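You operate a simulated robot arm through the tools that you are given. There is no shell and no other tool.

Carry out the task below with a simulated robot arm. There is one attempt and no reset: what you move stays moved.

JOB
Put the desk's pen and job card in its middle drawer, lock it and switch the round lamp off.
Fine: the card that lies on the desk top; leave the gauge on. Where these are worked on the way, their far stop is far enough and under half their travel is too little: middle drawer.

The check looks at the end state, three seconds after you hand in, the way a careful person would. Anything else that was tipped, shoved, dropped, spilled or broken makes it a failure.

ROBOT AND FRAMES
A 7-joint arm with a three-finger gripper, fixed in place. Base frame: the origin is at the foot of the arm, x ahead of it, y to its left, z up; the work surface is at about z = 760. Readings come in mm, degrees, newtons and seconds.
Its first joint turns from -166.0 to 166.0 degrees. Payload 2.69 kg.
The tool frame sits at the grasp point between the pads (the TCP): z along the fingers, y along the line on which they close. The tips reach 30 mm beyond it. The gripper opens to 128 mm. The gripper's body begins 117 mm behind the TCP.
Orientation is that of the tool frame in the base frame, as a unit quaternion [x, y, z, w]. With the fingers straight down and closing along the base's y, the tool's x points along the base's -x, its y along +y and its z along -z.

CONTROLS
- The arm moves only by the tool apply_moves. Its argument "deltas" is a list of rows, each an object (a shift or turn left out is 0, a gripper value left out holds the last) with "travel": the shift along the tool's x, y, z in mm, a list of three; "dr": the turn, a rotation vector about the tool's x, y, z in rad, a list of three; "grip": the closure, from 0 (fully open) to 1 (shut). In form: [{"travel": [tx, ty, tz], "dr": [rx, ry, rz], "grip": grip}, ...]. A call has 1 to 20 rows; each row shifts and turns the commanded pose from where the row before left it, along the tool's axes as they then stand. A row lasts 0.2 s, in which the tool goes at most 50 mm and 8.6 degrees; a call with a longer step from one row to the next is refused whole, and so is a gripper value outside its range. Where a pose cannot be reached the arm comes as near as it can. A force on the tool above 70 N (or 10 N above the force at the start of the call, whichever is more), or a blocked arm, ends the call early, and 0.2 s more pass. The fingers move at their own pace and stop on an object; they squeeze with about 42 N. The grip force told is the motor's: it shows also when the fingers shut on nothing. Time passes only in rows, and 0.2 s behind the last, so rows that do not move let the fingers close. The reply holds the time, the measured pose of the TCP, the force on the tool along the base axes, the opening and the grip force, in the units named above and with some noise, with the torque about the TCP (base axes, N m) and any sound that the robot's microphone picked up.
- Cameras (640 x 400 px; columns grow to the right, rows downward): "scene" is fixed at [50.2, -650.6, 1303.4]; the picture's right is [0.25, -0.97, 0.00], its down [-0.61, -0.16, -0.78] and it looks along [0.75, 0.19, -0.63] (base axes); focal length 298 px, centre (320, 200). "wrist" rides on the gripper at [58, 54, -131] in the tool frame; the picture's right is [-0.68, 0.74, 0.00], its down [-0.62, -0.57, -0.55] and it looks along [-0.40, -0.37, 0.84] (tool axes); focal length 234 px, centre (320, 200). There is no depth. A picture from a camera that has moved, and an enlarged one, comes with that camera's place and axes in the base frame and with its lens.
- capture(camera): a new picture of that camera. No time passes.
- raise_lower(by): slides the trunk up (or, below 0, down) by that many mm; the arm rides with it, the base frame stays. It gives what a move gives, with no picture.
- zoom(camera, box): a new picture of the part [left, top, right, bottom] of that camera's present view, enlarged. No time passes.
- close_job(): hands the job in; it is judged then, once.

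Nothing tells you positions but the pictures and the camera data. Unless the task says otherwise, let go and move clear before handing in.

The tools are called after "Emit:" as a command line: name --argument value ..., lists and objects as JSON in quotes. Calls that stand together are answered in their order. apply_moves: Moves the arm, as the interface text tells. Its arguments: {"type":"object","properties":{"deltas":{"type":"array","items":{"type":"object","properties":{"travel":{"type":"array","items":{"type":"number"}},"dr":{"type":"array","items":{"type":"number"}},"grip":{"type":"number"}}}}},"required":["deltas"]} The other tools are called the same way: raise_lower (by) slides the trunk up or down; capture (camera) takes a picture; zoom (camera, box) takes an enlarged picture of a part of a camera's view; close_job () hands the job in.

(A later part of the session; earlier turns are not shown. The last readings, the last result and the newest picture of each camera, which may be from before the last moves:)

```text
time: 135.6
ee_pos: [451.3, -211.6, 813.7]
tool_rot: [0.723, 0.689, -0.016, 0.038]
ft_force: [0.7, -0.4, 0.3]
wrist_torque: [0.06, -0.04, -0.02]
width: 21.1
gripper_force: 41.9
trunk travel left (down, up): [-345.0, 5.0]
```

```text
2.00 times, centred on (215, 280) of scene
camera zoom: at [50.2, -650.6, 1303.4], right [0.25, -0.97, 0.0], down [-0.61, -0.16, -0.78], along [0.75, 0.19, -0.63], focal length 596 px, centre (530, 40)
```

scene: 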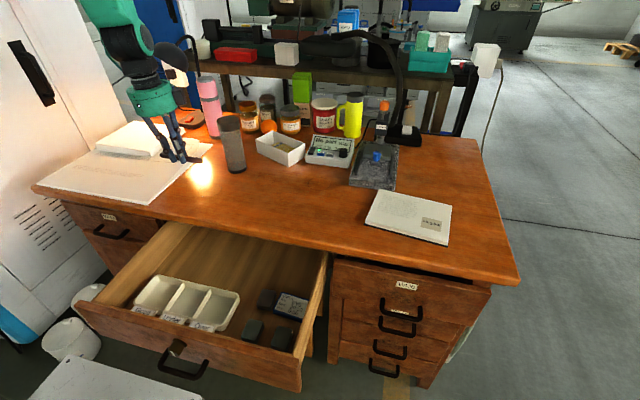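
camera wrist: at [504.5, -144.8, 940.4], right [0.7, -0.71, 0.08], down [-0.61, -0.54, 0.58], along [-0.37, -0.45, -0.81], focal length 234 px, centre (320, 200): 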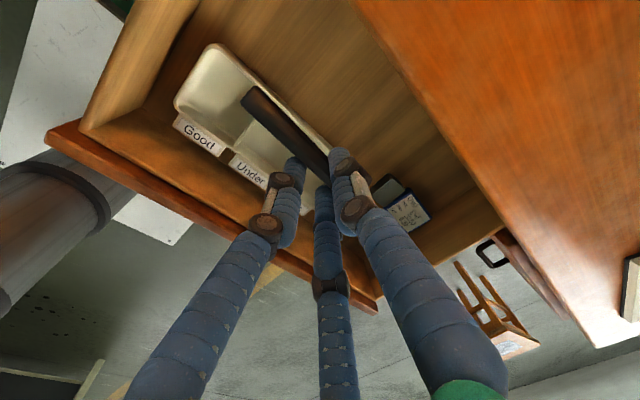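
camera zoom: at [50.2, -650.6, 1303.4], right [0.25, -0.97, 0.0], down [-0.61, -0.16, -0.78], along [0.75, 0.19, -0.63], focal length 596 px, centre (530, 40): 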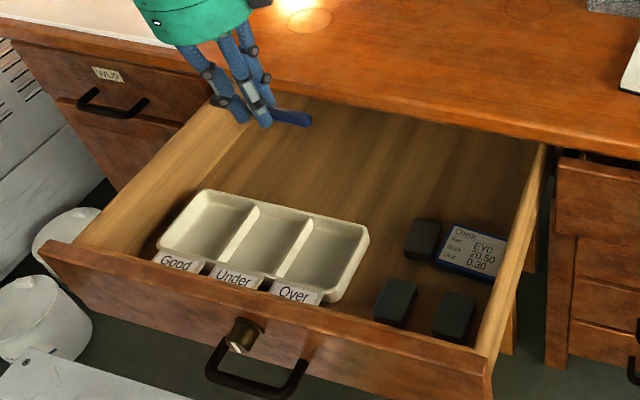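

Emit:
apply_moves --deltas '[{"travel": [2.3, 3, 29.9]}, {"travel": [2.3, -0.9, 29.9]}, {"travel": [2.3, -0.9, 29.9]}, {"travel": [2.3, -0.9, 29.9]}, {"travel": [2.3, -0.9, 29.9]}, {"travel": [1.2, -0.5, 14]}, {}]'

Emit:
capture --camera "wrist"

Emit:
zoom --camera "scene" --box '[90, 180, 340, 380]'

```text
time: 137.2
ee_pos: [455.6, -213.4, 648.1]
tool_rot: [0.723, 0.689, -0.017, 0.038]
ft_force: [0.2, -0.5, -0.5]
wrist_torque: [0.01, 0.03, 0.01]
width: 21.1
gripper_force: 41.7
trunk travel left (down, up): [-345.0, 5.0]
```

```text
taken
camera wrist: at [510.0, -144.9, 774.4], right [0.7, -0.71, 0.08], down [-0.61, -0.54, 0.58], along [-0.37, -0.45, -0.81], focal length 234 px, centre (320, 200)
```

wrist: 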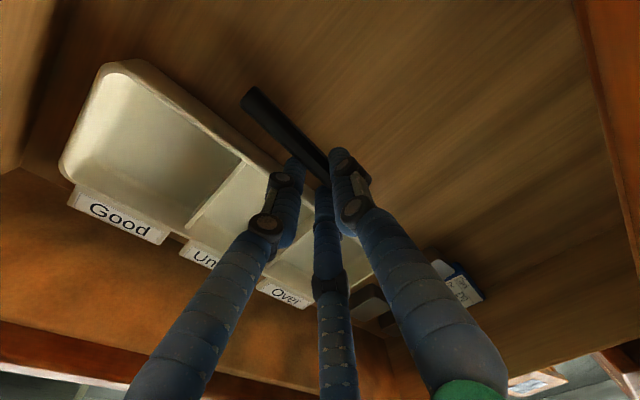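

```text
2.00 times, centred on (215, 280) of scene
camera zoom: at [50.2, -650.6, 1303.4], right [0.25, -0.97, 0.0], down [-0.61, -0.16, -0.78], along [0.75, 0.19, -0.63], focal length 596 px, centre (530, 40)
```

zoom: 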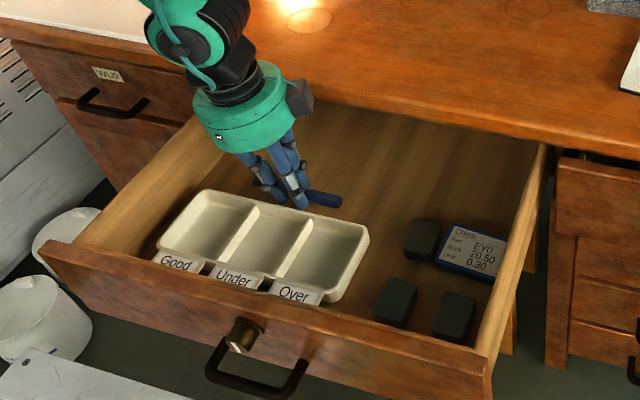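

Emit:
apply_moves --deltas '[{"travel": [0, 7, 0]}, {"travel": [0.6, 0, 6]}, {}, {"grip": 0.8}, {"grip": 0.68}, {"grip": 0.6}, {}]'

Emit:
zoom --camera "scene" --box '[90, 180, 340, 380]'

Emit:
capture --camera "wrist"

```text
time: 138.8
ee_pos: [461.4, -211.9, 642.5]
tool_rot: [0.723, 0.689, -0.017, 0.039]
ft_force: [0.2, 0.6, 0.5]
wrist_torque: [0.02, -0.01, 0.0]
width: 50.9
gripper_force: 0.1
trunk travel left (down, up): [-345.0, 5.0]
```

```text
2.00 times, centred on (215, 280) of scene
camera zoom: at [50.2, -650.6, 1303.4], right [0.25, -0.97, 0.0], down [-0.61, -0.16, -0.78], along [0.75, 0.19, -0.63], focal length 596 px, centre (530, 40)
```

zoom: 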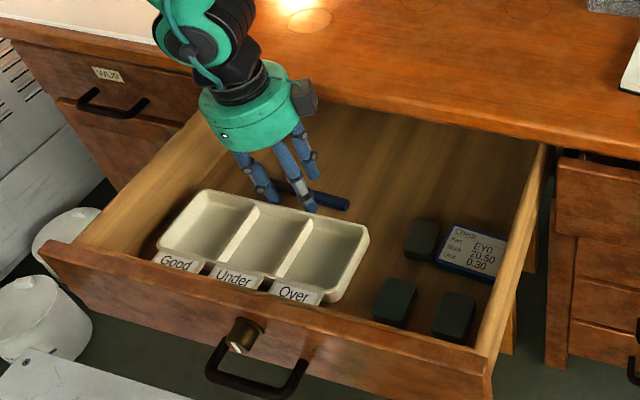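

```text
taken
camera wrist: at [517.2, -145.2, 768.9], right [0.7, -0.71, 0.08], down [-0.61, -0.54, 0.58], along [-0.37, -0.45, -0.81], focal length 234 px, centre (320, 200)
```

wrist: 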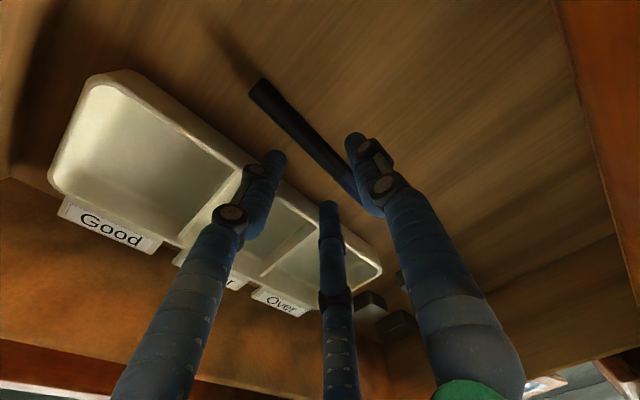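

Pen is on the drawer floor behind the tray. Lift straight up and away.

Emit:
apply_moves --deltas '[{"travel": [-0.8, 0.3, -10]}, {"travel": [-2.3, 0.9, -29.9]}, {"travel": [-2.3, 0.9, -29.9]}, {"travel": [-3, -4, -40]}, {"travel": [-3, -4, -40]}, {"travel": [-3, 0, -40]}, {}]'

Emit:
zoom --camera "scene" --box '[90, 180, 340, 380]'

```text
time: 140.4
ee_pos: [451.5, -212.3, 832.2]
tool_rot: [0.723, 0.69, -0.017, 0.039]
ft_force: [0.0, 0.1, 0.1]
wrist_torque: [0.01, 0.02, 0.03]
width: 51.2
gripper_force: 0.2
trunk travel left (down, up): [-345.0, 5.0]
```

```text
2.00 times, centred on (215, 280) of scene
camera zoom: at [50.2, -650.6, 1303.4], right [0.25, -0.97, 0.0], down [-0.61, -0.16, -0.78], along [0.75, 0.19, -0.63], focal length 596 px, centre (530, 40)
```

zoom: 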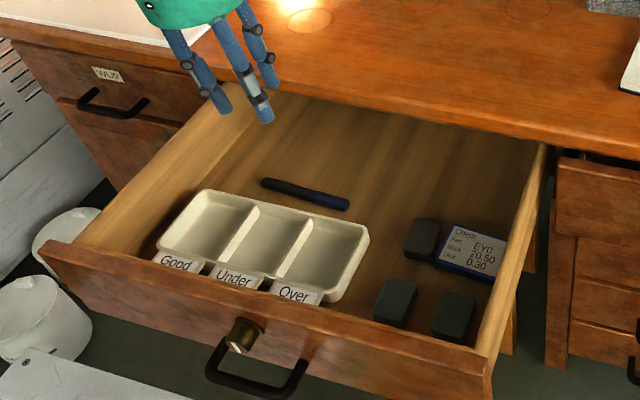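

Both items are in the drawer. Now go round to the front of the panel with closed fingers to push it shut.

Emit:
apply_moves --deltas '[{"travel": [-19.4, -38.4, 0], "grip": 1.0}, {"travel": [-19.4, -38.4, 0]}, {"travel": [-19.4, -38.4, 0]}, {"travel": [-19.4, -38.4, 0]}, {"travel": [-19.4, -38.4, 0]}, {}]'

Emit:
capture --camera "scene"

Emit:
capture --camera "wrist"

```text
time: 141.8
ee_pos: [252.0, -298.7, 832.5]
tool_rot: [0.723, 0.69, -0.017, 0.039]
ft_force: [-0.3, -0.3, -0.2]
wrist_torque: [0.03, -0.01, 0.03]
width: 1.9
gripper_force: 31.6
trunk travel left (down, up): [-345.0, 5.0]
```

```text
taken
```

scene: 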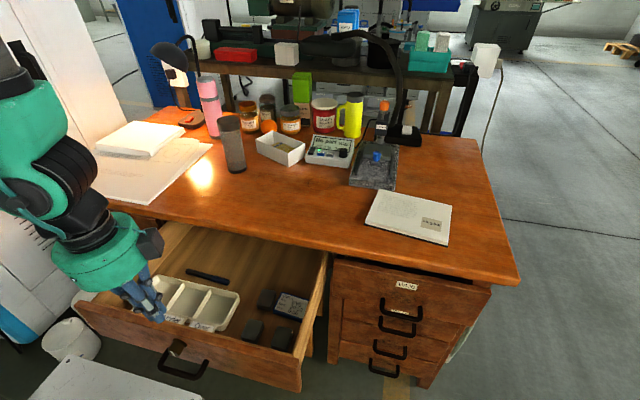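

```text
taken
camera wrist: at [306.0, -231.6, 960.9], right [0.7, -0.71, 0.08], down [-0.61, -0.54, 0.58], along [-0.37, -0.45, -0.81], focal length 234 px, centre (320, 200)
```

wrist: 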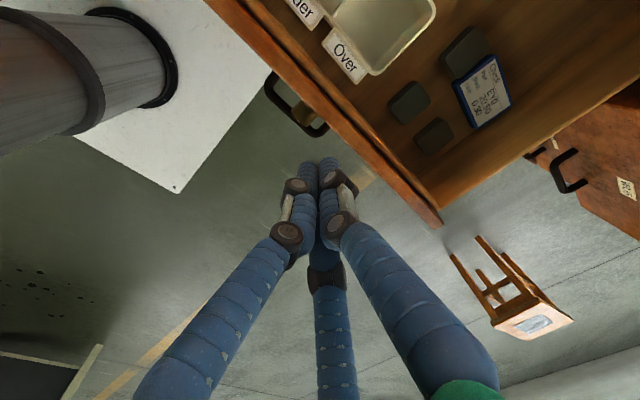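

Emit:
apply_moves --deltas '[{"travel": [2.3, -7, 29.9]}, {"travel": [2.3, -0.9, 29.9]}, {"travel": [2.3, -0.9, 29.9]}, {"travel": [1.4, -0.5, 18]}, {}]'

Emit:
zoom --camera "scene" --box '[30, 200, 290, 400]'

```text
time: 142.8
ee_pos: [250.3, -299.2, 734.5]
tool_rot: [0.723, 0.689, -0.017, 0.037]
ft_force: [-1.7, 9.9, 33.2]
wrist_torque: [0.26, -0.55, 0.06]
width: 2.1
gripper_force: 31.0
trunk travel left (down, up): [-345.0, 5.0]
stopped in row 4: the force on the tool passed its limit at 196 N (the readings are from after the stop); the commanded pose is now the measured one
```

```text
2.00 times, centred on (160, 300) of scene
camera zoom: at [50.2, -650.6, 1303.4], right [0.25, -0.97, 0.0], down [-0.61, -0.16, -0.78], along [0.75, 0.19, -0.63], focal length 596 px, centre (640, 0)
```

zoom: 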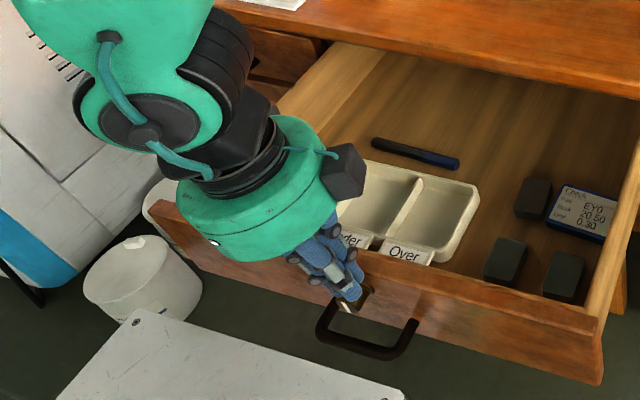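

Touched the panel top with the thumb. Back up, move a bit further out, and try again.

Emit:
apply_moves --deltas '[{"travel": [-1, 0, -14]}, {"travel": [-1, -16, 0]}, {}, {"travel": [1, 0, 12]}, {"travel": [1, 0, 8]}, {}]'

Emit:
zoom --camera "scene" --box '[80, 240, 240, 380]'

Emit:
zoom --camera "wrist" --box '[200, 20, 460, 230]'

```text
time: 144.2
ee_pos: [234.4, -298.5, 726.6]
tool_rot: [0.723, 0.69, -0.016, 0.038]
ft_force: [0.2, 0.3, 0.5]
wrist_torque: [0.04, -0.02, 0.03]
width: 2.2
gripper_force: 31.3
trunk travel left (down, up): [-345.0, 5.0]
```

```text
2.86 times, centred on (160, 310) of scene
camera zoom: at [50.2, -650.6, 1303.4], right [0.25, -0.97, 0.0], down [-0.61, -0.16, -0.78], along [0.75, 0.19, -0.63], focal length 851 px, centre (777, -114)
```

zoom: 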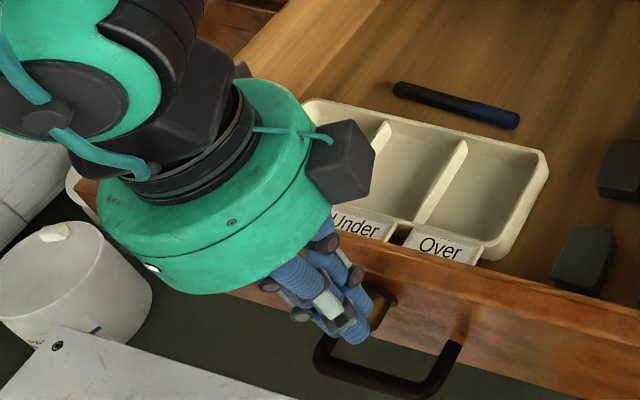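

```text
1.90 times, centred on (330, 125) of wrist
camera zoom: at [288.7, -232.0, 853.4], right [0.7, -0.71, 0.08], down [-0.61, -0.54, 0.58], along [-0.37, -0.45, -0.81], focal length 446 px, centre (301, 343)
```

zoom: 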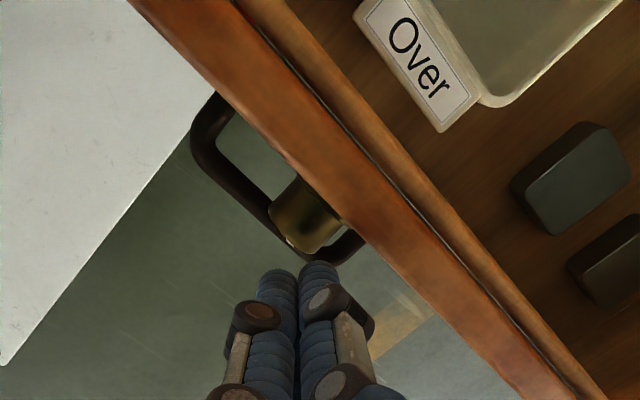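

Clear in front of the panel now. Push it in.

Emit:
apply_moves --deltas '[{"travel": [0.5, 10, 0.3]}, {"travel": [0.7, 15, 0.4]}, {"travel": [0.7, 15, 0.4]}, {"travel": [0.9, 20, 0.6]}, {"travel": [0.9, 20, 0.6]}, {}]'

Emit:
zoom --camera "scene" --box '[60, 180, 340, 390]'

```text
time: 145.6
ee_pos: [314.0, -300.2, 724.9]
tool_rot: [0.724, 0.689, -0.018, 0.039]
ft_force: [0.5, -1.1, 0.1]
wrist_torque: [-0.03, 0.03, 0.04]
width: 2.1
gripper_force: 31.6
trunk travel left (down, up): [-345.0, 5.0]
```

```text
1.90 times, centred on (200, 285) of scene
camera zoom: at [50.2, -650.6, 1303.4], right [0.25, -0.97, 0.0], down [-0.61, -0.16, -0.78], along [0.75, 0.19, -0.63], focal length 568 px, centre (549, 38)
```

zoom: 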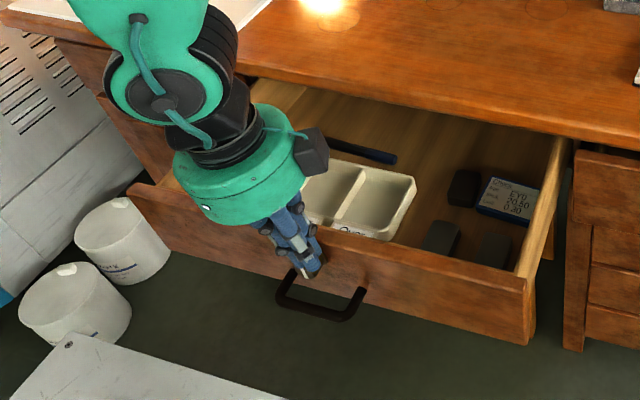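

Emit:
apply_moves --deltas '[{"travel": [0.9, 20, 0.6]}, {"travel": [0.9, 20, 0.6]}, {"travel": [0.9, 20, 0.6]}, {"travel": [0.9, 20, 0.6]}, {"travel": [0.9, 20, 0.6]}, {"travel": [0.9, 20, 0.6]}, {"travel": [0.9, 20, 0.6]}, {"travel": [0.9, 18, 0.6]}, {}]'

Emit:
capture --camera "scene"

Emit:
capture --camera "wrist"

```text
time: 147.6
ee_pos: [472.2, -299.0, 724.0]
tool_rot: [0.723, 0.689, -0.016, 0.039]
ft_force: [0.3, 0.2, -0.1]
wrist_torque: [-0.04, 0.02, 0.01]
width: 2.0
gripper_force: 31.8
trunk travel left (down, up): [-345.0, 5.0]
```

```text
taken
```

scene: 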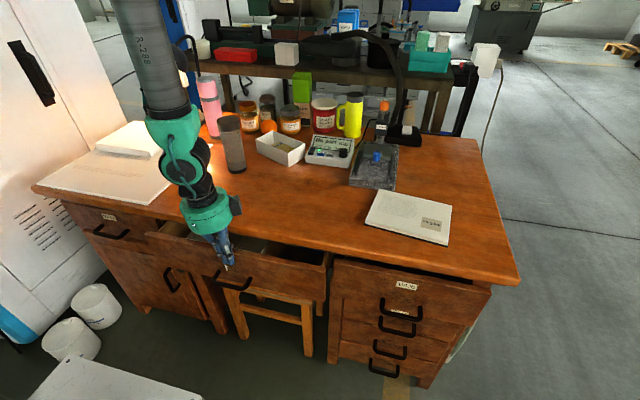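

```text
taken
camera wrist: at [527.1, -232.7, 852.5], right [0.7, -0.71, 0.08], down [-0.61, -0.54, 0.58], along [-0.37, -0.45, -0.81], focal length 234 px, centre (320, 200)
```

wrist: 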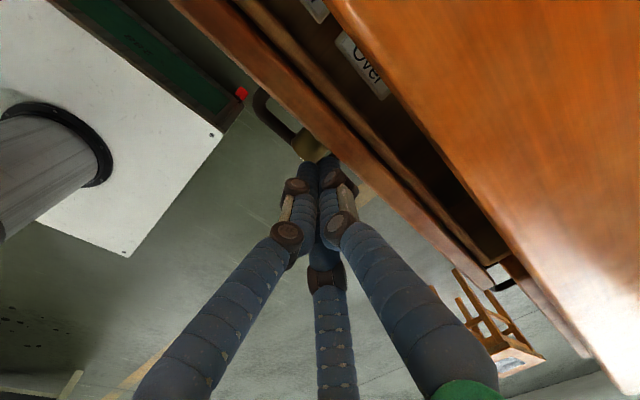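

Emit:
apply_moves --deltas '[{"travel": [0.5, 10, 0.3]}, {"travel": [0.5, 8, 0.3]}, {}]'

Emit:
apply_moves --deltas '[{"travel": [-0.5, -12, 0]}, {"travel": [-1, -20, -20]}, {"travel": [-2, -20, -35]}, {"travel": [-3, -10, -40]}, {"travel": [-3, 0, -40]}, {"travel": [-3, 0, -40]}, {"travel": [-3, 0, -40]}, {}]'

Emit:
capture --camera "scene"

```text
time: 148.4
ee_pos: [492.4, -299.1, 726.1]
tool_rot: [0.723, 0.69, -0.016, 0.038]
ft_force: [-1.4, 0.3, -0.4]
wrist_torque: [0.04, 0.05, 0.02]
width: 2.2
gripper_force: 31.6
trunk travel left (down, up): [-345.0, 5.0]
```

```text
time: 150.2
ee_pos: [423.7, -294.3, 939.9]
tool_rot: [0.723, 0.689, -0.017, 0.038]
ft_force: [-0.8, -0.1, 0.1]
wrist_torque: [-0.01, -0.05, 0.01]
width: 2.2
gripper_force: 31.6
trunk travel left (down, up): [-345.0, 5.0]
```

```text
taken
```

scene: 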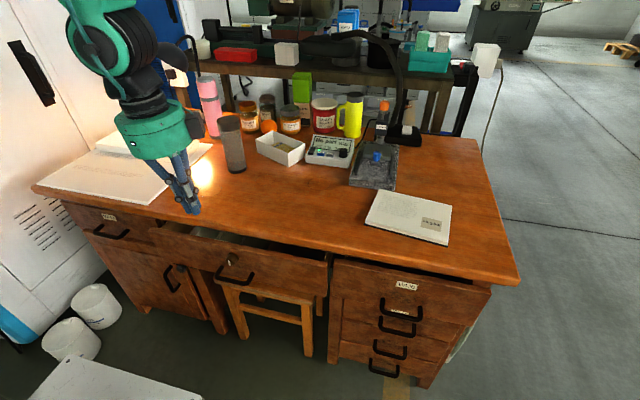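

Now tilt the tool forward step by step (this branch should allow it), at height.

Emit:
apply_moves --deltas '[{"travel": [-3, 0, -40]}, {"travel": [-3, 0, -30]}, {}, {"dr": [-0.1, 0, 0]}, {"dr": [-0.1, 0, 0]}, {"dr": [-0.1, 0, 0]}, {}]'

Emit:
apply_moves --deltas '[{"dr": [-0.1, 0, 0]}, {"dr": [-0.1, 0, 0]}, {"dr": [-0.1, 0, 0]}, {}]'

Emit:
apply_moves --deltas '[{"dr": [-0.1, 0, 0]}, {"dr": [-0.1, 0, 0]}, {"dr": [-0.1, 0, 0]}, {}]'

```text
time: 152.0
ee_pos: [407.1, -277.8, 978.1]
tool_rot: [0.72, 0.688, 0.057, 0.068]
ft_force: [0.8, -0.6, 1.2]
wrist_torque: [0.05, 0.07, 0.03]
width: 2.3
gripper_force: 31.9
out of reach, approached as far as the arm can: row 4, 5
trunk travel left (down, up): [-345.0, 5.0]
stopped in row 7: the arm was blocked; the commanded pose is now the measured one
```

```text
time: 153.0
ee_pos: [408.7, -278.6, 979.6]
tool_rot: [0.702, 0.671, 0.159, 0.177]
ft_force: [0.1, 0.3, 0.3]
wrist_torque: [-0.03, -0.02, 0.03]
width: 2.1
gripper_force: 31.7
trunk travel left (down, up): [-345.0, 5.0]
```

```text
time: 154.0
ee_pos: [409.8, -280.5, 979.2]
tool_rot: [0.668, 0.64, 0.259, 0.28]
ft_force: [0.4, 0.2, -0.2]
wrist_torque: [0.03, -0.03, 0.02]
width: 1.8
gripper_force: 31.2
trunk travel left (down, up): [-345.0, 5.0]
```

Emit:
apply_moves --deltas '[{"dr": [-0.1, 0, 0]}, {"dr": [-0.1, 0, 0]}, {"dr": [-0.1, 0, 0]}, {}]'

Emit:
apply_moves --deltas '[{"dr": [-0.1, 0, 0]}, {"dr": [-0.1, 0, 0]}, {"dr": [-0.1, 0, 0]}, {}]'

Emit:
capture --camera "scene"

```text
time: 155.0
ee_pos: [409.2, -278.3, 976.7]
tool_rot: [0.618, 0.594, 0.353, 0.376]
ft_force: [-0.4, 0.5, -0.1]
wrist_torque: [0.01, -0.03, 0.05]
width: 2.2
gripper_force: 31.4
trunk travel left (down, up): [-345.0, 5.0]
```

```text
time: 156.0
ee_pos: [409.3, -279.0, 977.8]
tool_rot: [0.555, 0.535, 0.436, 0.465]
ft_force: [-0.1, 0.5, 0.1]
wrist_torque: [0.0, -0.04, 0.03]
width: 2.0
gripper_force: 31.4
trunk travel left (down, up): [-345.0, 5.0]
```

```text
taken
```

scene: 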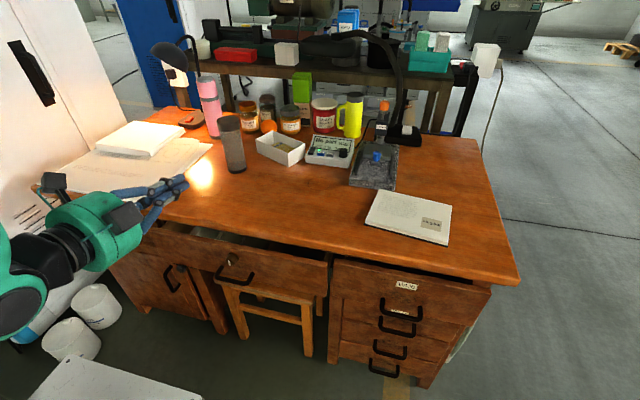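

The tool now points forward, only 11° below horizontal. Lower the trunk so it faces the drawer front.

Emit:
raise_lower --by -150

Emit:
raise_lower --by -120

Emit:
capture --camera "scene"

Emit:
capture --camera "wrist"

```text
time: 157.7
ee_pos: [410.2, -278.7, 828.2]
tool_rot: [0.555, 0.535, 0.436, 0.465]
ft_force: [0.4, -0.6, -0.1]
wrist_torque: [-0.02, 0.0, -0.01]
width: 2.1
gripper_force: 30.9
trunk travel left (down, up): [-195.0, 155.0]
```

```text
time: 159.2
ee_pos: [409.8, -279.9, 708.2]
tool_rot: [0.555, 0.535, 0.436, 0.464]
ft_force: [-0.3, -0.7, -0.3]
wrist_torque: [-0.01, 0.01, 0.04]
width: 2.4
gripper_force: 31.0
trunk travel left (down, up): [-75.0, 275.0]
```

```text
taken
```

scene: 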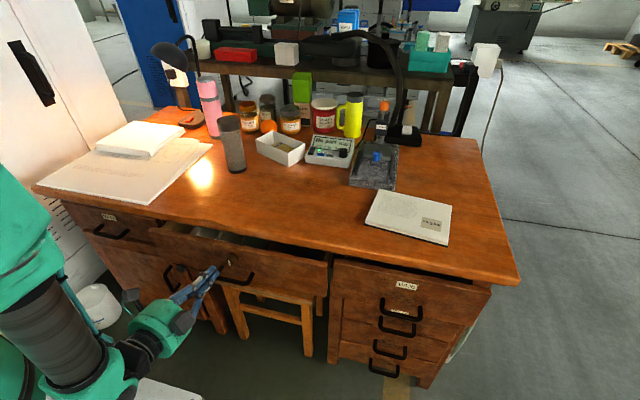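

```text
taken
camera wrist: at [295.2, -213.1, 785.1], right [0.11, -0.67, 0.73], down [-0.67, -0.59, -0.44], along [0.73, -0.45, -0.52], focal length 234 px, centre (320, 200)
```

wrist: 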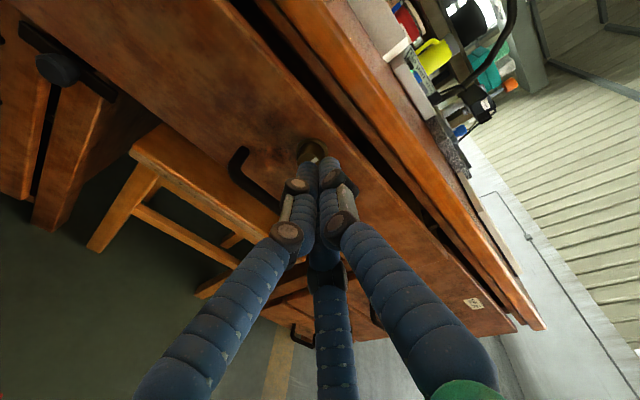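

Now push the drawer fully shut, pressing on the panel to the right of the knob.

Emit:
apply_moves --deltas '[{"travel": [-34, -6.2, 0]}, {"travel": [-34, -6.2, 0]}, {"travel": [0, 0, 20]}, {"travel": [0.7, 2.8, 14.7]}, {"travel": [0.7, 2.8, 14.7]}, {}]'

Emit:
apply_moves --deltas '[{"travel": [0.7, 2.8, 14.7]}, {"travel": [0.7, 2.8, 14.7]}, {"travel": [0.7, 2.8, 14.7]}, {}]'

Emit:
zoom --camera "scene" --box '[120, 190, 360, 340]'

```text
time: 160.6
ee_pos: [453.3, -347.1, 691.8]
tool_rot: [0.555, 0.536, 0.435, 0.464]
ft_force: [0.0, -0.5, -0.1]
wrist_torque: [-0.03, 0.0, 0.01]
width: 2.1
gripper_force: 31.2
trunk travel left (down, up): [-75.0, 275.0]
```

```text
time: 161.6
ee_pos: [496.2, -347.6, 691.3]
tool_rot: [0.555, 0.535, 0.436, 0.465]
ft_force: [0.9, -0.1, 0.1]
wrist_torque: [-0.02, 0.02, -0.03]
width: 1.9
gripper_force: 31.8
trunk travel left (down, up): [-75.0, 275.0]
```

```text
2.67 times, centred on (240, 265) of scene
camera zoom: at [50.2, -650.6, 1303.4], right [0.25, -0.97, 0.0], down [-0.61, -0.16, -0.78], along [0.75, 0.19, -0.63], focal length 795 px, centre (533, 27)
```

zoom: 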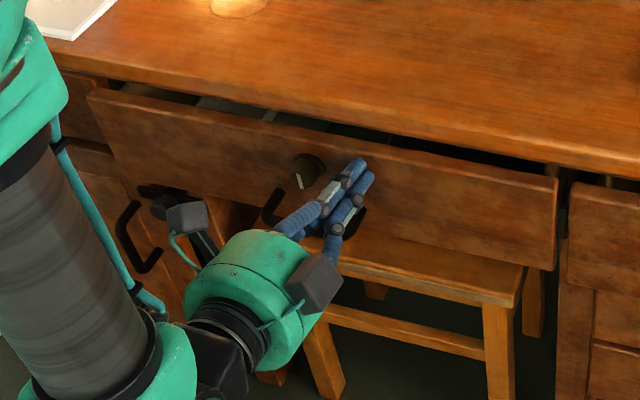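

Emit:
apply_moves --deltas '[{"travel": [0.5, 1.9, 9.8]}, {"travel": [0.5, 1.9, 9.8]}, {"travel": [0.5, 1.9, 9.8]}, {}]'

Emit:
zoom --camera "scene" --box '[120, 190, 360, 340]'

```text
time: 162.6
ee_pos: [527.1, -346.0, 693.4]
tool_rot: [0.555, 0.535, 0.436, 0.465]
ft_force: [-24.1, -2.4, 2.3]
wrist_torque: [0.06, -0.33, -0.06]
width: 1.9
gripper_force: 32.3
trunk travel left (down, up): [-75.0, 275.0]
```

```text
2.67 times, centred on (240, 265) of scene
camera zoom: at [50.2, -650.6, 1303.4], right [0.25, -0.97, 0.0], down [-0.61, -0.16, -0.78], along [0.75, 0.19, -0.63], focal length 795 px, centre (533, 27)
```

zoom: 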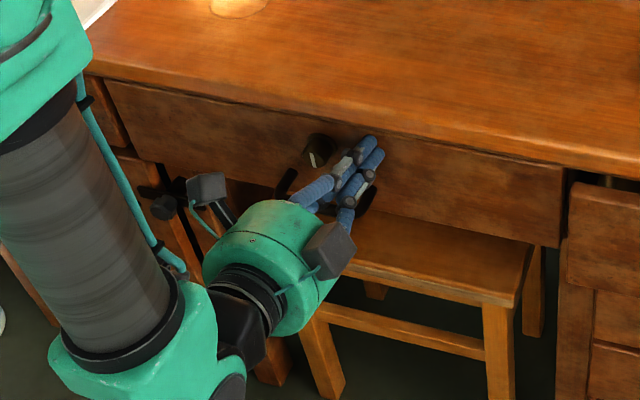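

Emit:
apply_moves --deltas '[{"travel": [0.1, 0.4, 2.5]}, {}]'

Emit:
apply_moves --deltas '[{"travel": [0, 0, -15]}, {"travel": [0, 0, -25]}, {"travel": [0, 0, -30]}, {"travel": [30, 0, -10]}, {}]'

Emit:
capture --camera "scene"

Emit:
capture --camera "wrist"

```text
time: 163.3
ee_pos: [526.8, -346.5, 692.7]
tool_rot: [0.557, 0.534, 0.436, 0.463]
ft_force: [-30.1, 0.3, 13.3]
wrist_torque: [-0.11, -0.72, 0.06]
width: 2.3
gripper_force: 31.3
trunk travel left (down, up): [-75.0, 275.0]
stopped in row 2: the force on the tool passed its limit at 72 N (the readings are from after the stop); the commanded pose is now the measured one
```

```text
time: 164.5
ee_pos: [451.5, -311.1, 707.1]
tool_rot: [0.557, 0.534, 0.436, 0.464]
ft_force: [-0.2, -0.3, -0.7]
wrist_torque: [0.01, 0.02, 0.0]
width: 2.0
gripper_force: 31.3
trunk travel left (down, up): [-75.0, 275.0]
```

```text
taken
```

scene: 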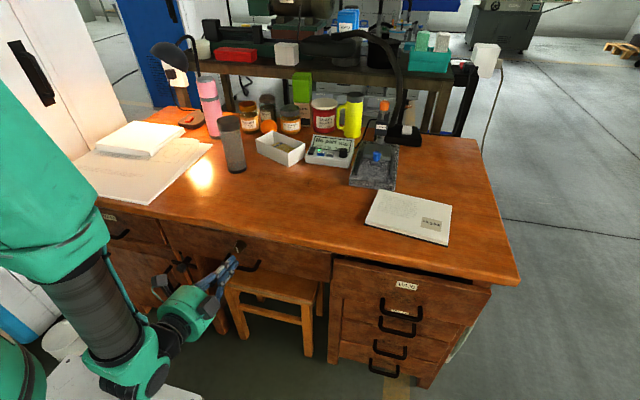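

```text
taken
camera wrist: at [337.0, -245.3, 784.6], right [0.11, -0.68, 0.73], down [-0.68, -0.59, -0.44], along [0.73, -0.45, -0.52], focal length 234 px, centre (320, 200)
```

wrist: 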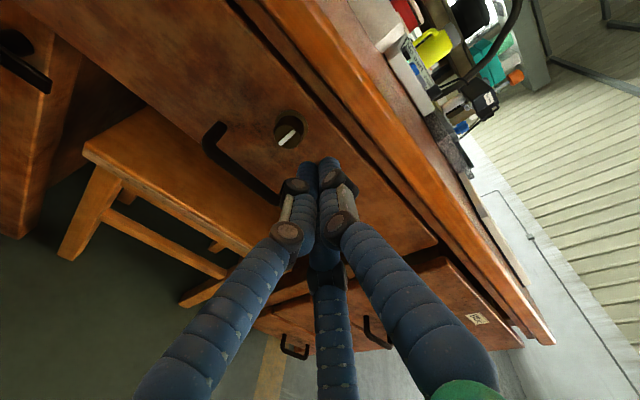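

Emit:
zoom --camera "wrist" --box '[240, 90, 340, 170]'

Emit:
zoom --camera "scene" --box '[200, 220, 280, 280]'

```text
5.00 times, centred on (290, 130) of wrist
camera zoom: at [337.0, -245.3, 784.6], right [0.11, -0.68, 0.73], down [-0.68, -0.59, -0.44], along [0.73, -0.45, -0.52], focal length 1171 px, centre (470, 550)
```

zoom: 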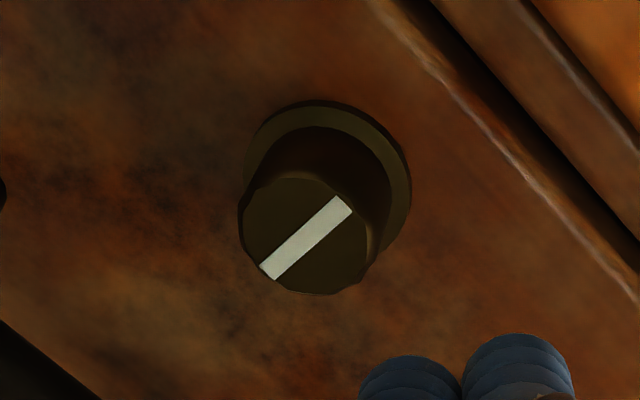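

```text
6.67 times, centred on (240, 250) of scene
camera zoom: at [50.2, -650.6, 1303.4], right [0.25, -0.97, 0.0], down [-0.61, -0.16, -0.78], along [0.75, 0.19, -0.63], focal length 1986 px, centre (853, -133)
```

zoom: 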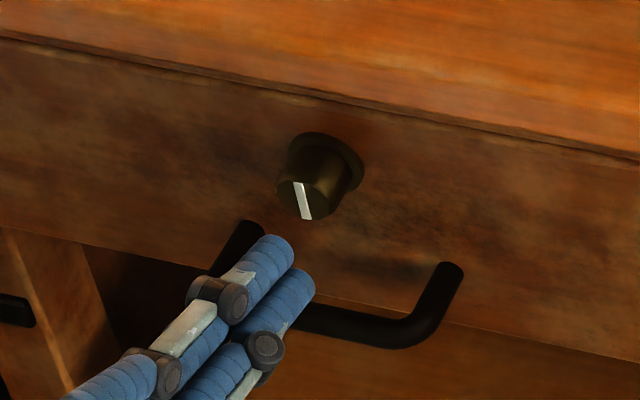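

Drawer is flush; knob face at (537, −287, 671.5), radius ≈12. Level the tool and line up on the knob's axis.

Emit:
apply_moves --deltas '[{"dr": [-0.095, 0.025, 0], "grip": 0.6}, {"dr": [-0.095, 0.025, 0]}, {}]'

```text
time: 165.3
ee_pos: [451.0, -312.2, 708.1]
tool_rot: [0.5, 0.501, 0.499, 0.501]
ft_force: [0.4, 0.0, 0.2]
wrist_torque: [-0.02, 0.03, -0.01]
width: 51.3
gripper_force: 0.0
trunk travel left (down, up): [-75.0, 275.0]
```

Emit:
apply_moves --deltas '[{"travel": [12.6, -18.3, 0]}, {"travel": [12.6, -18.3, 0]}, {"travel": [0, 0, 25]}, {}]'

Emit:
capture --camera "wrist"

Emit:
zoom --camera "scene" --box '[190, 210, 290, 285]'

```text
time: 166.3
ee_pos: [476.6, -287.5, 670.6]
tool_rot: [0.5, 0.502, 0.499, 0.5]
ft_force: [0.1, -0.4, 0.2]
wrist_torque: [-0.02, -0.03, -0.01]
width: 51.3
gripper_force: 0.1
trunk travel left (down, up): [-75.0, 275.0]
```

```text
taken
camera wrist: at [346.3, -227.4, 723.5], right [0.0, -0.67, 0.74], down [-0.55, -0.62, -0.56], along [0.83, -0.41, -0.37], focal length 234 px, centre (320, 200)
```

wrist: 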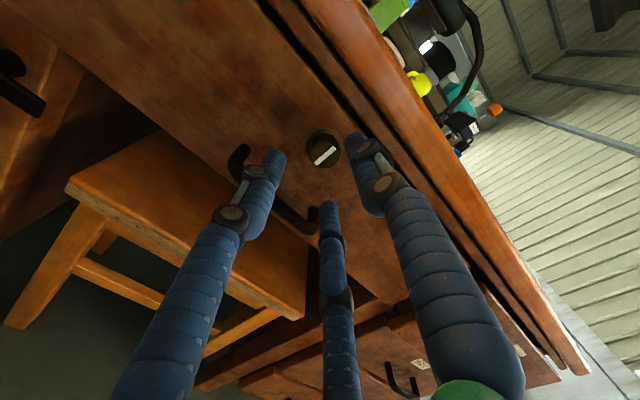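

```text
5.33 times, centred on (240, 248) of scene
camera zoom: at [50.2, -650.6, 1303.4], right [0.25, -0.97, 0.0], down [-0.61, -0.16, -0.78], along [0.75, 0.19, -0.63], focal length 1589 px, centre (747, -53)
```

zoom: 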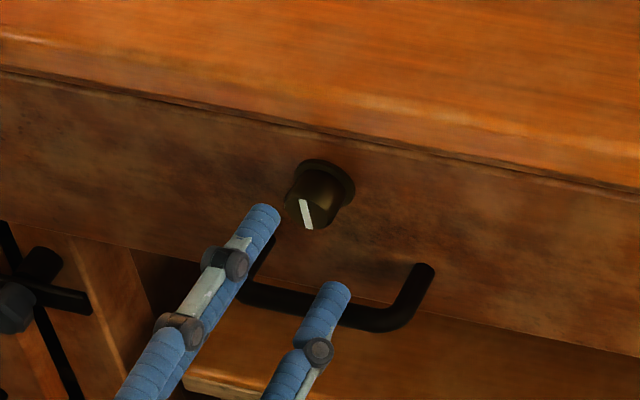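

Emit:
zoom --camera "wrist" --box '[260, 110, 380, 200]'

```text
4.44 times, centred on (320, 155) of wrist
camera zoom: at [346.3, -227.4, 723.5], right [0.0, -0.67, 0.74], down [-0.55, -0.62, -0.56], along [0.83, -0.41, -0.37], focal length 1041 px, centre (320, 400)
```

zoom: 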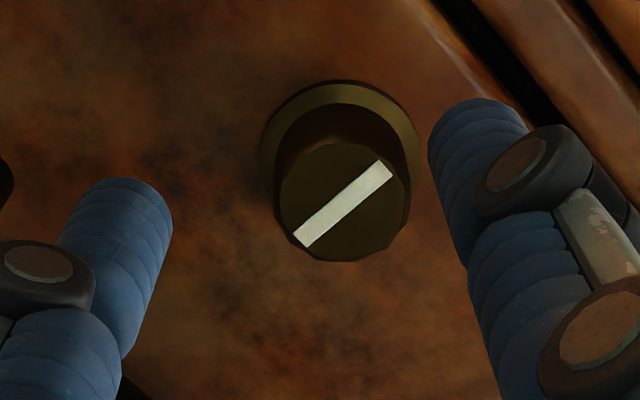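

Aligned with the knob axis. Advance over the knob and close on it.

Emit:
apply_moves --deltas '[{"travel": [0, 1.5, 15]}, {"travel": [0, 0, 15]}, {"travel": [0, 0, 11]}, {}]'

Emit:
apply_moves --deltas '[{"grip": 0.75}, {"grip": 0.9}, {"grip": 1.0}, {}, {}]'

Emit:
zoom --camera "wrist" --box '[260, 110, 380, 200]'

```text
time: 167.3
ee_pos: [517.1, -287.5, 670.9]
tool_rot: [0.499, 0.502, 0.498, 0.501]
ft_force: [1.1, 0.2, -1.1]
wrist_torque: [-0.02, 0.0, 0.02]
width: 51.1
gripper_force: 0.1
trunk travel left (down, up): [-75.0, 275.0]
```

```text
time: 168.5
ee_pos: [517.4, -288.9, 673.3]
tool_rot: [0.497, 0.501, 0.497, 0.504]
ft_force: [3.3, -4.7, 45.7]
wrist_torque: [-0.03, -0.88, 0.15]
width: 26.4
gripper_force: 44.8
trunk travel left (down, up): [-75.0, 275.0]
```

```text
4.44 times, centred on (320, 155) of wrist
camera zoom: at [387.9, -228.9, 726.1], right [0.0, -0.67, 0.74], down [-0.55, -0.62, -0.56], along [0.84, -0.41, -0.37], focal length 1041 px, centre (320, 400)
```

zoom: 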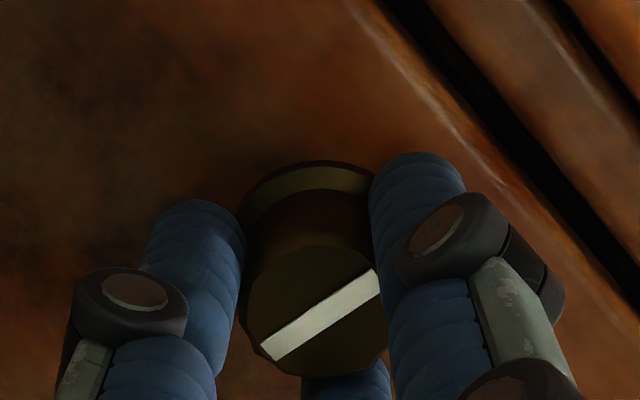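

Knob gripped; relieve the vertical offset (+3 mm) and turn clockwise in small steps.

Emit:
apply_moves --deltas '[{"travel": [0, 3, 0]}, {}, {"dr": [0, 0, 0.08]}, {"dr": [0, 0, 0.08]}, {}]'

Emit:
zoom --camera "wrist" --box '[260, 110, 380, 200]'

Emit:
zoom --camera "scene" --box '[190, 210, 290, 285]'

```text
time: 169.7
ee_pos: [517.6, -288.5, 675.4]
tool_rot: [0.538, 0.46, 0.536, 0.459]
ft_force: [-3.1, -32.3, 5.7]
wrist_torque: [0.0, -0.11, -1.14]
width: 26.1
gripper_force: 45.3
trunk travel left (down, up): [-75.0, 275.0]
```

```text
4.44 times, centred on (320, 155) of wrist
camera zoom: at [387.8, -238.0, 736.1], right [0.0, -0.78, 0.62], down [-0.55, -0.52, -0.65], along [0.83, -0.34, -0.43], focal length 1041 px, centre (320, 400)
```

zoom: 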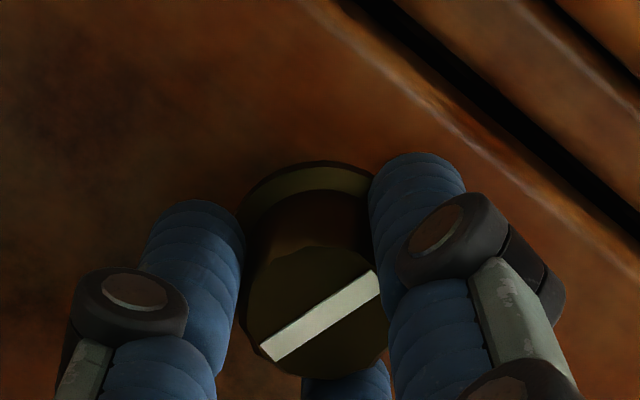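

```text
5.33 times, centred on (240, 248) of scene
camera zoom: at [50.2, -650.6, 1303.4], right [0.25, -0.97, 0.0], down [-0.61, -0.16, -0.78], along [0.75, 0.19, -0.63], focal length 1589 px, centre (747, -53)
```

zoom: 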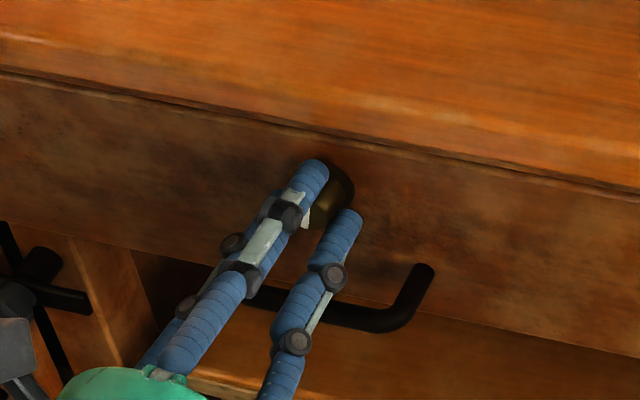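

Turning freely clockwise. Continue.

Emit:
apply_moves --deltas '[{"travel": [-2, -0.5, 0]}, {"dr": [0, 0, 0.12]}, {"dr": [0, 0, 0.12]}, {"dr": [0, 0, 0.12]}, {}]'

Emit:
apply_moves --deltas '[{"dr": [0, 0, 0.12]}, {"dr": [0, 0, 0.12]}, {"dr": [0, 0, 0.12]}, {}]'

Emit:
zoom --camera "wrist" --box '[260, 110, 380, 200]'

```text
time: 170.9
ee_pos: [518.0, -290.1, 674.1]
tool_rot: [0.612, 0.357, 0.61, 0.355]
ft_force: [3.2, -6.0, 22.5]
wrist_torque: [0.02, -0.76, 0.18]
width: 26.1
gripper_force: 45.1
trunk travel left (down, up): [-75.0, 275.0]
```

```text
time: 171.9
ee_pos: [517.9, -289.2, 674.4]
tool_rot: [0.666, 0.24, 0.664, 0.241]
ft_force: [-2.2, 5.5, 22.8]
wrist_torque: [0.05, -0.59, 0.23]
width: 26.3
gripper_force: 45.1
trunk travel left (down, up): [-75.0, 275.0]
```

```text
4.44 times, centred on (320, 155) of wrist
camera zoom: at [387.7, -291.8, 753.2], right [0.0, -1.0, -0.05], down [-0.55, 0.04, -0.83], along [0.83, 0.03, -0.55], focal length 1041 px, centre (320, 400)
```

zoom: 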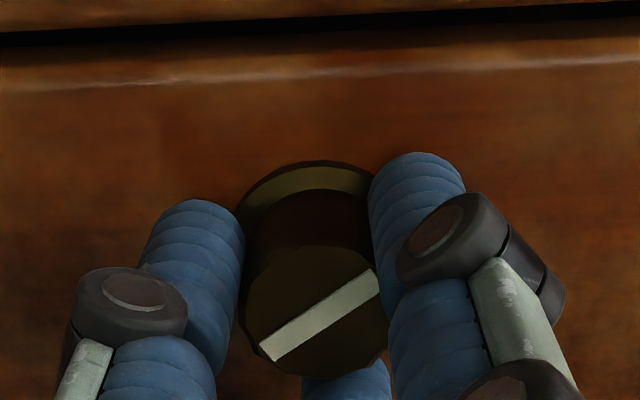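

Emit:
apply_moves --deltas '[{"dr": [0, 0, 0.12]}, {"dr": [0, 0, 0.12]}, {"dr": [0, 0, 0.12]}, {}]'

Emit:
apply_moves --deltas '[{"dr": [0, 0, 0.1]}, {"dr": [0, 0, 0.1]}, {"dr": [0, 0, 0.1]}, {}]'

Emit:
zoom --camera "wrist" --box '[260, 110, 380, 200]'

Emit:
capture --camera "scene"

```text
time: 172.9
ee_pos: [517.1, -289.0, 674.2]
tool_rot: [0.698, 0.118, 0.696, 0.118]
ft_force: [2.9, 11.4, 21.4]
wrist_torque: [0.0, -0.52, 0.5]
width: 26.3
gripper_force: 44.7
trunk travel left (down, up): [-75.0, 275.0]
```

```text
time: 173.9
ee_pos: [517.4, -288.6, 675.0]
tool_rot: [0.708, 0.012, 0.706, 0.011]
ft_force: [-2.1, 8.3, 10.8]
wrist_torque: [-0.21, -0.32, 0.07]
width: 26.3
gripper_force: 45.0
trunk travel left (down, up): [-75.0, 275.0]
```

```text
4.44 times, centred on (320, 155) of wrist
camera zoom: at [387.7, -339.6, 734.3], right [0.0, -0.76, -0.65], down [-0.55, 0.54, -0.63], along [0.83, 0.36, -0.42], focal length 1041 px, centre (320, 400)
```

zoom: 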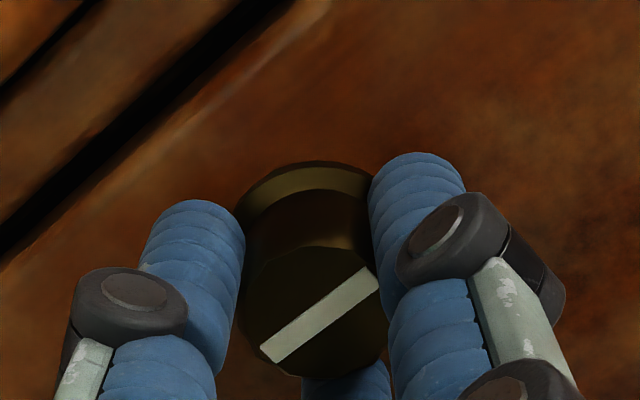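

```text
taken
```

scene: 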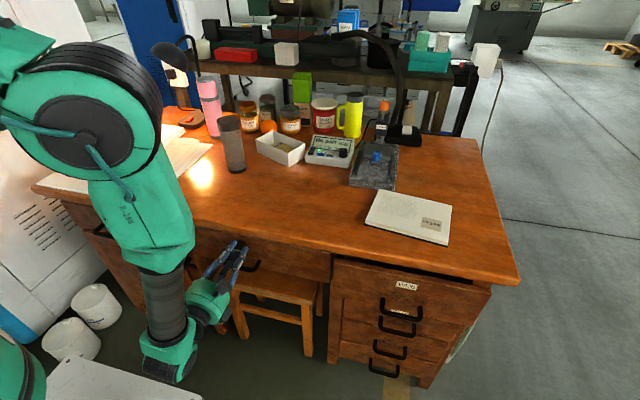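

About 88° turned and torque begins to build — likely near the lock's stop. A little further to confirm.

Emit:
apply_moves --deltas '[{"dr": [0, 0, 0.05]}, {}]'

Emit:
apply_moves --deltas '[{"dr": [0, 0, 0.06]}, {}]'

Emit:
zoom --camera "wrist" --box '[260, 110, 380, 200]'

```text
time: 174.5
ee_pos: [516.5, -289.4, 674.5]
tool_rot: [0.708, -0.006, 0.706, -0.004]
ft_force: [-1.4, 5.1, 8.8]
wrist_torque: [-0.37, -0.26, 0.02]
width: 26.2
gripper_force: 44.9
trunk travel left (down, up): [-75.0, 275.0]
```

```text
time: 175.1
ee_pos: [516.8, -288.8, 674.1]
tool_rot: [0.708, -0.026, 0.705, -0.028]
ft_force: [-2.2, 5.3, 6.8]
wrist_torque: [-0.37, -0.09, 0.14]
width: 25.7
gripper_force: 45.6
trunk travel left (down, up): [-75.0, 275.0]
```

```text
4.44 times, centred on (320, 155) of wrist
camera zoom: at [387.9, -345.9, 728.1], right [0.0, -0.68, -0.73], down [-0.55, 0.61, -0.57], along [0.83, 0.4, -0.38], focal length 1041 px, centre (320, 400)
```

zoom: 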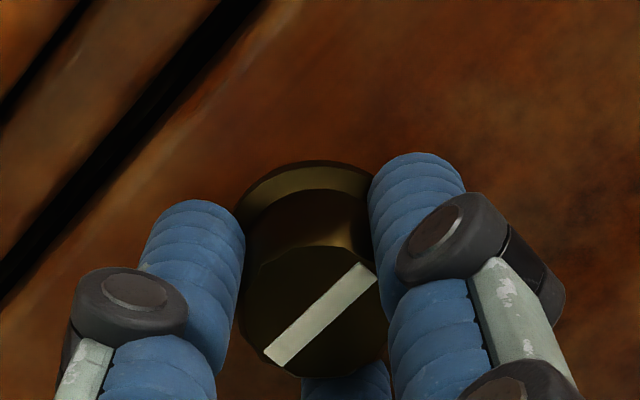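

The knob stopped at 90° (torque saturates). Tug gently to test whether the drawer is locked.

Emit:
apply_moves --deltas '[{"travel": [0, 0, -2]}, {"travel": [0, 0, -2]}, {}]'

Emit:
zoom --camera "scene" --box '[160, 200, 350, 320]'

```text
time: 175.9
ee_pos: [514.3, -289.2, 674.2]
tool_rot: [0.708, -0.026, 0.705, -0.027]
ft_force: [2.7, -0.3, -6.7]
wrist_torque: [-0.18, 0.32, 0.21]
width: 26.2
gripper_force: 44.9
trunk travel left (down, up): [-75.0, 275.0]
```

```text
3.33 times, centred on (255, 260) of scene
camera zoom: at [50.2, -650.6, 1303.4], right [0.25, -0.97, 0.0], down [-0.61, -0.16, -0.78], along [0.75, 0.19, -0.63], focal length 993 px, centre (537, 0)
```

zoom: 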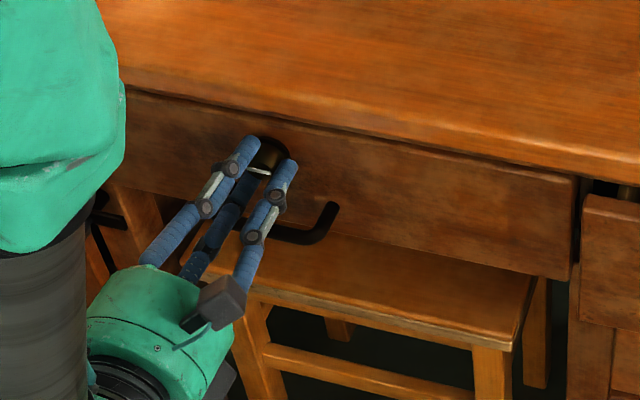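

Emit:
apply_moves --deltas '[{"dr": [0, 0, -0.05]}, {"dr": [0, 0, -0.05]}, {"travel": [0, 0, -3]}, {}]'

Emit:
apply_moves --deltas '[{"travel": [0, 0, -3]}, {}]'

Emit:
zoom --camera "wrist" --box '[220, 60, 420, 200]'

```text
time: 176.9
ee_pos: [511.9, -289.8, 673.5]
tool_rot: [0.708, 0.01, 0.706, 0.009]
ft_force: [26.0, 7.5, -2.8]
wrist_torque: [0.05, 0.05, 0.44]
width: 26.1
gripper_force: 45.9
trunk travel left (down, up): [-75.0, 275.0]
```

```text
time: 177.5
ee_pos: [507.0, -289.7, 674.8]
tool_rot: [0.708, 0.01, 0.706, 0.008]
ft_force: [35.4, 14.2, 6.4]
wrist_torque: [0.02, -0.1, 0.34]
width: 26.1
gripper_force: 44.9
trunk travel left (down, up): [-75.0, 275.0]
```

```text
2.86 times, centred on (320, 130) of wrist
camera zoom: at [378.8, -340.4, 733.7], right [0.0, -0.75, -0.66], down [-0.55, 0.55, -0.63], along [0.83, 0.36, -0.42], focal length 669 px, centre (320, 400)
```

zoom: 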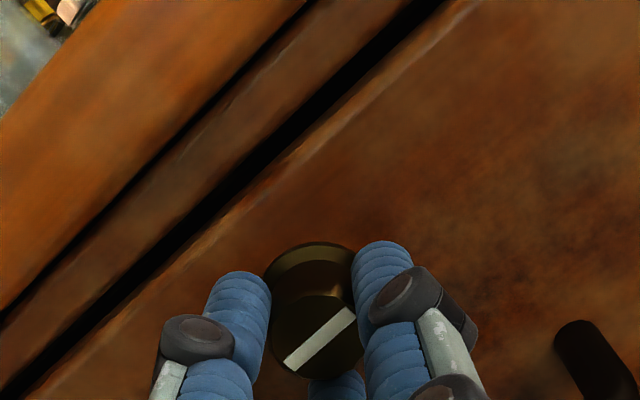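

35 N of resistance: the drawer is locked. Re-seat and turn firmly to the stop once more, then release.

Emit:
apply_moves --deltas '[{"grip": 0.7}, {"travel": [0, 0, 6]}, {"travel": [0, 0, 5]}, {"grip": 1.0}, {}, {}]'

Emit:
apply_moves --deltas '[{"dr": [0, 0, 0.06]}, {"dr": [0, 0, 0.06]}, {}]'

Emit:
zoom --camera "wrist" --box '[260, 110, 380, 200]'

```text
time: 178.9
ee_pos: [517.5, -288.9, 674.2]
tool_rot: [0.708, 0.009, 0.706, 0.01]
ft_force: [0.7, 7.6, 9.7]
wrist_torque: [0.0, -0.32, 0.3]
width: 26.2
gripper_force: 44.8
trunk travel left (down, up): [-75.0, 275.0]
```

```text
time: 179.7
ee_pos: [518.0, -289.5, 673.8]
tool_rot: [0.708, -0.034, 0.705, -0.034]
ft_force: [-2.4, 6.4, 3.1]
wrist_torque: [-0.44, -0.05, -0.02]
width: 26.1
gripper_force: 44.8
trunk travel left (down, up): [-75.0, 275.0]
```

```text
4.44 times, centred on (320, 155) of wrist
camera zoom: at [388.6, -347.0, 727.0], right [0.0, -0.67, -0.74], down [-0.55, 0.62, -0.56], along [0.83, 0.41, -0.37], focal length 1041 px, centre (320, 400)
```

zoom: 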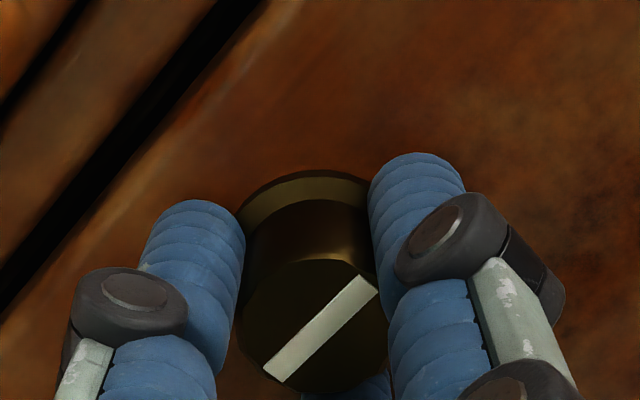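

Firmly at the stop. Release and back away.

Emit:
apply_moves --deltas '[{"grip": 0.55}, {}, {"travel": [0, 0, -20]}, {"travel": [0, 0, -30]}, {"travel": [0, 0, -30]}, {}]'

Emit:
zoom --camera "wrist" --box '[260, 90, 380, 180]'

Emit:
capture --camera "scene"

```text
time: 181.1
ee_pos: [438.7, -288.5, 674.5]
tool_rot: [0.708, -0.035, 0.705, -0.033]
ft_force: [0.2, -0.5, -0.3]
wrist_torque: [0.0, 0.03, 0.0]
width: 57.8
gripper_force: 0.0
trunk travel left (down, up): [-75.0, 275.0]
```

```text
4.44 times, centred on (320, 135) of wrist
camera zoom: at [308.4, -345.9, 728.0], right [0.0, -0.67, -0.74], down [-0.55, 0.62, -0.56], along [0.83, 0.41, -0.37], focal length 1041 px, centre (320, 489)
```

zoom: 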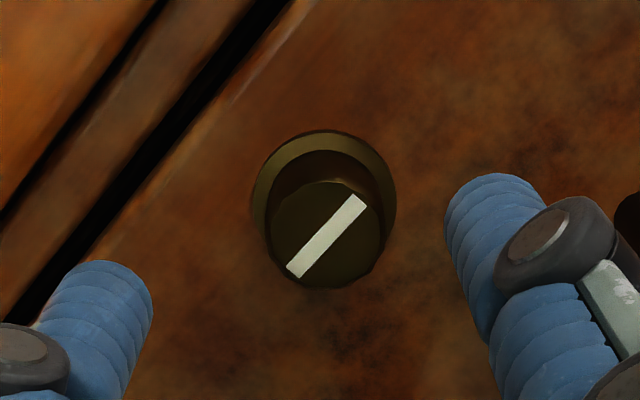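

```text
taken
```

scene: 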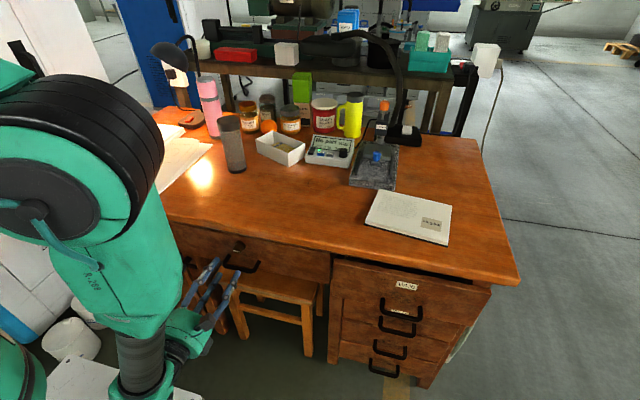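

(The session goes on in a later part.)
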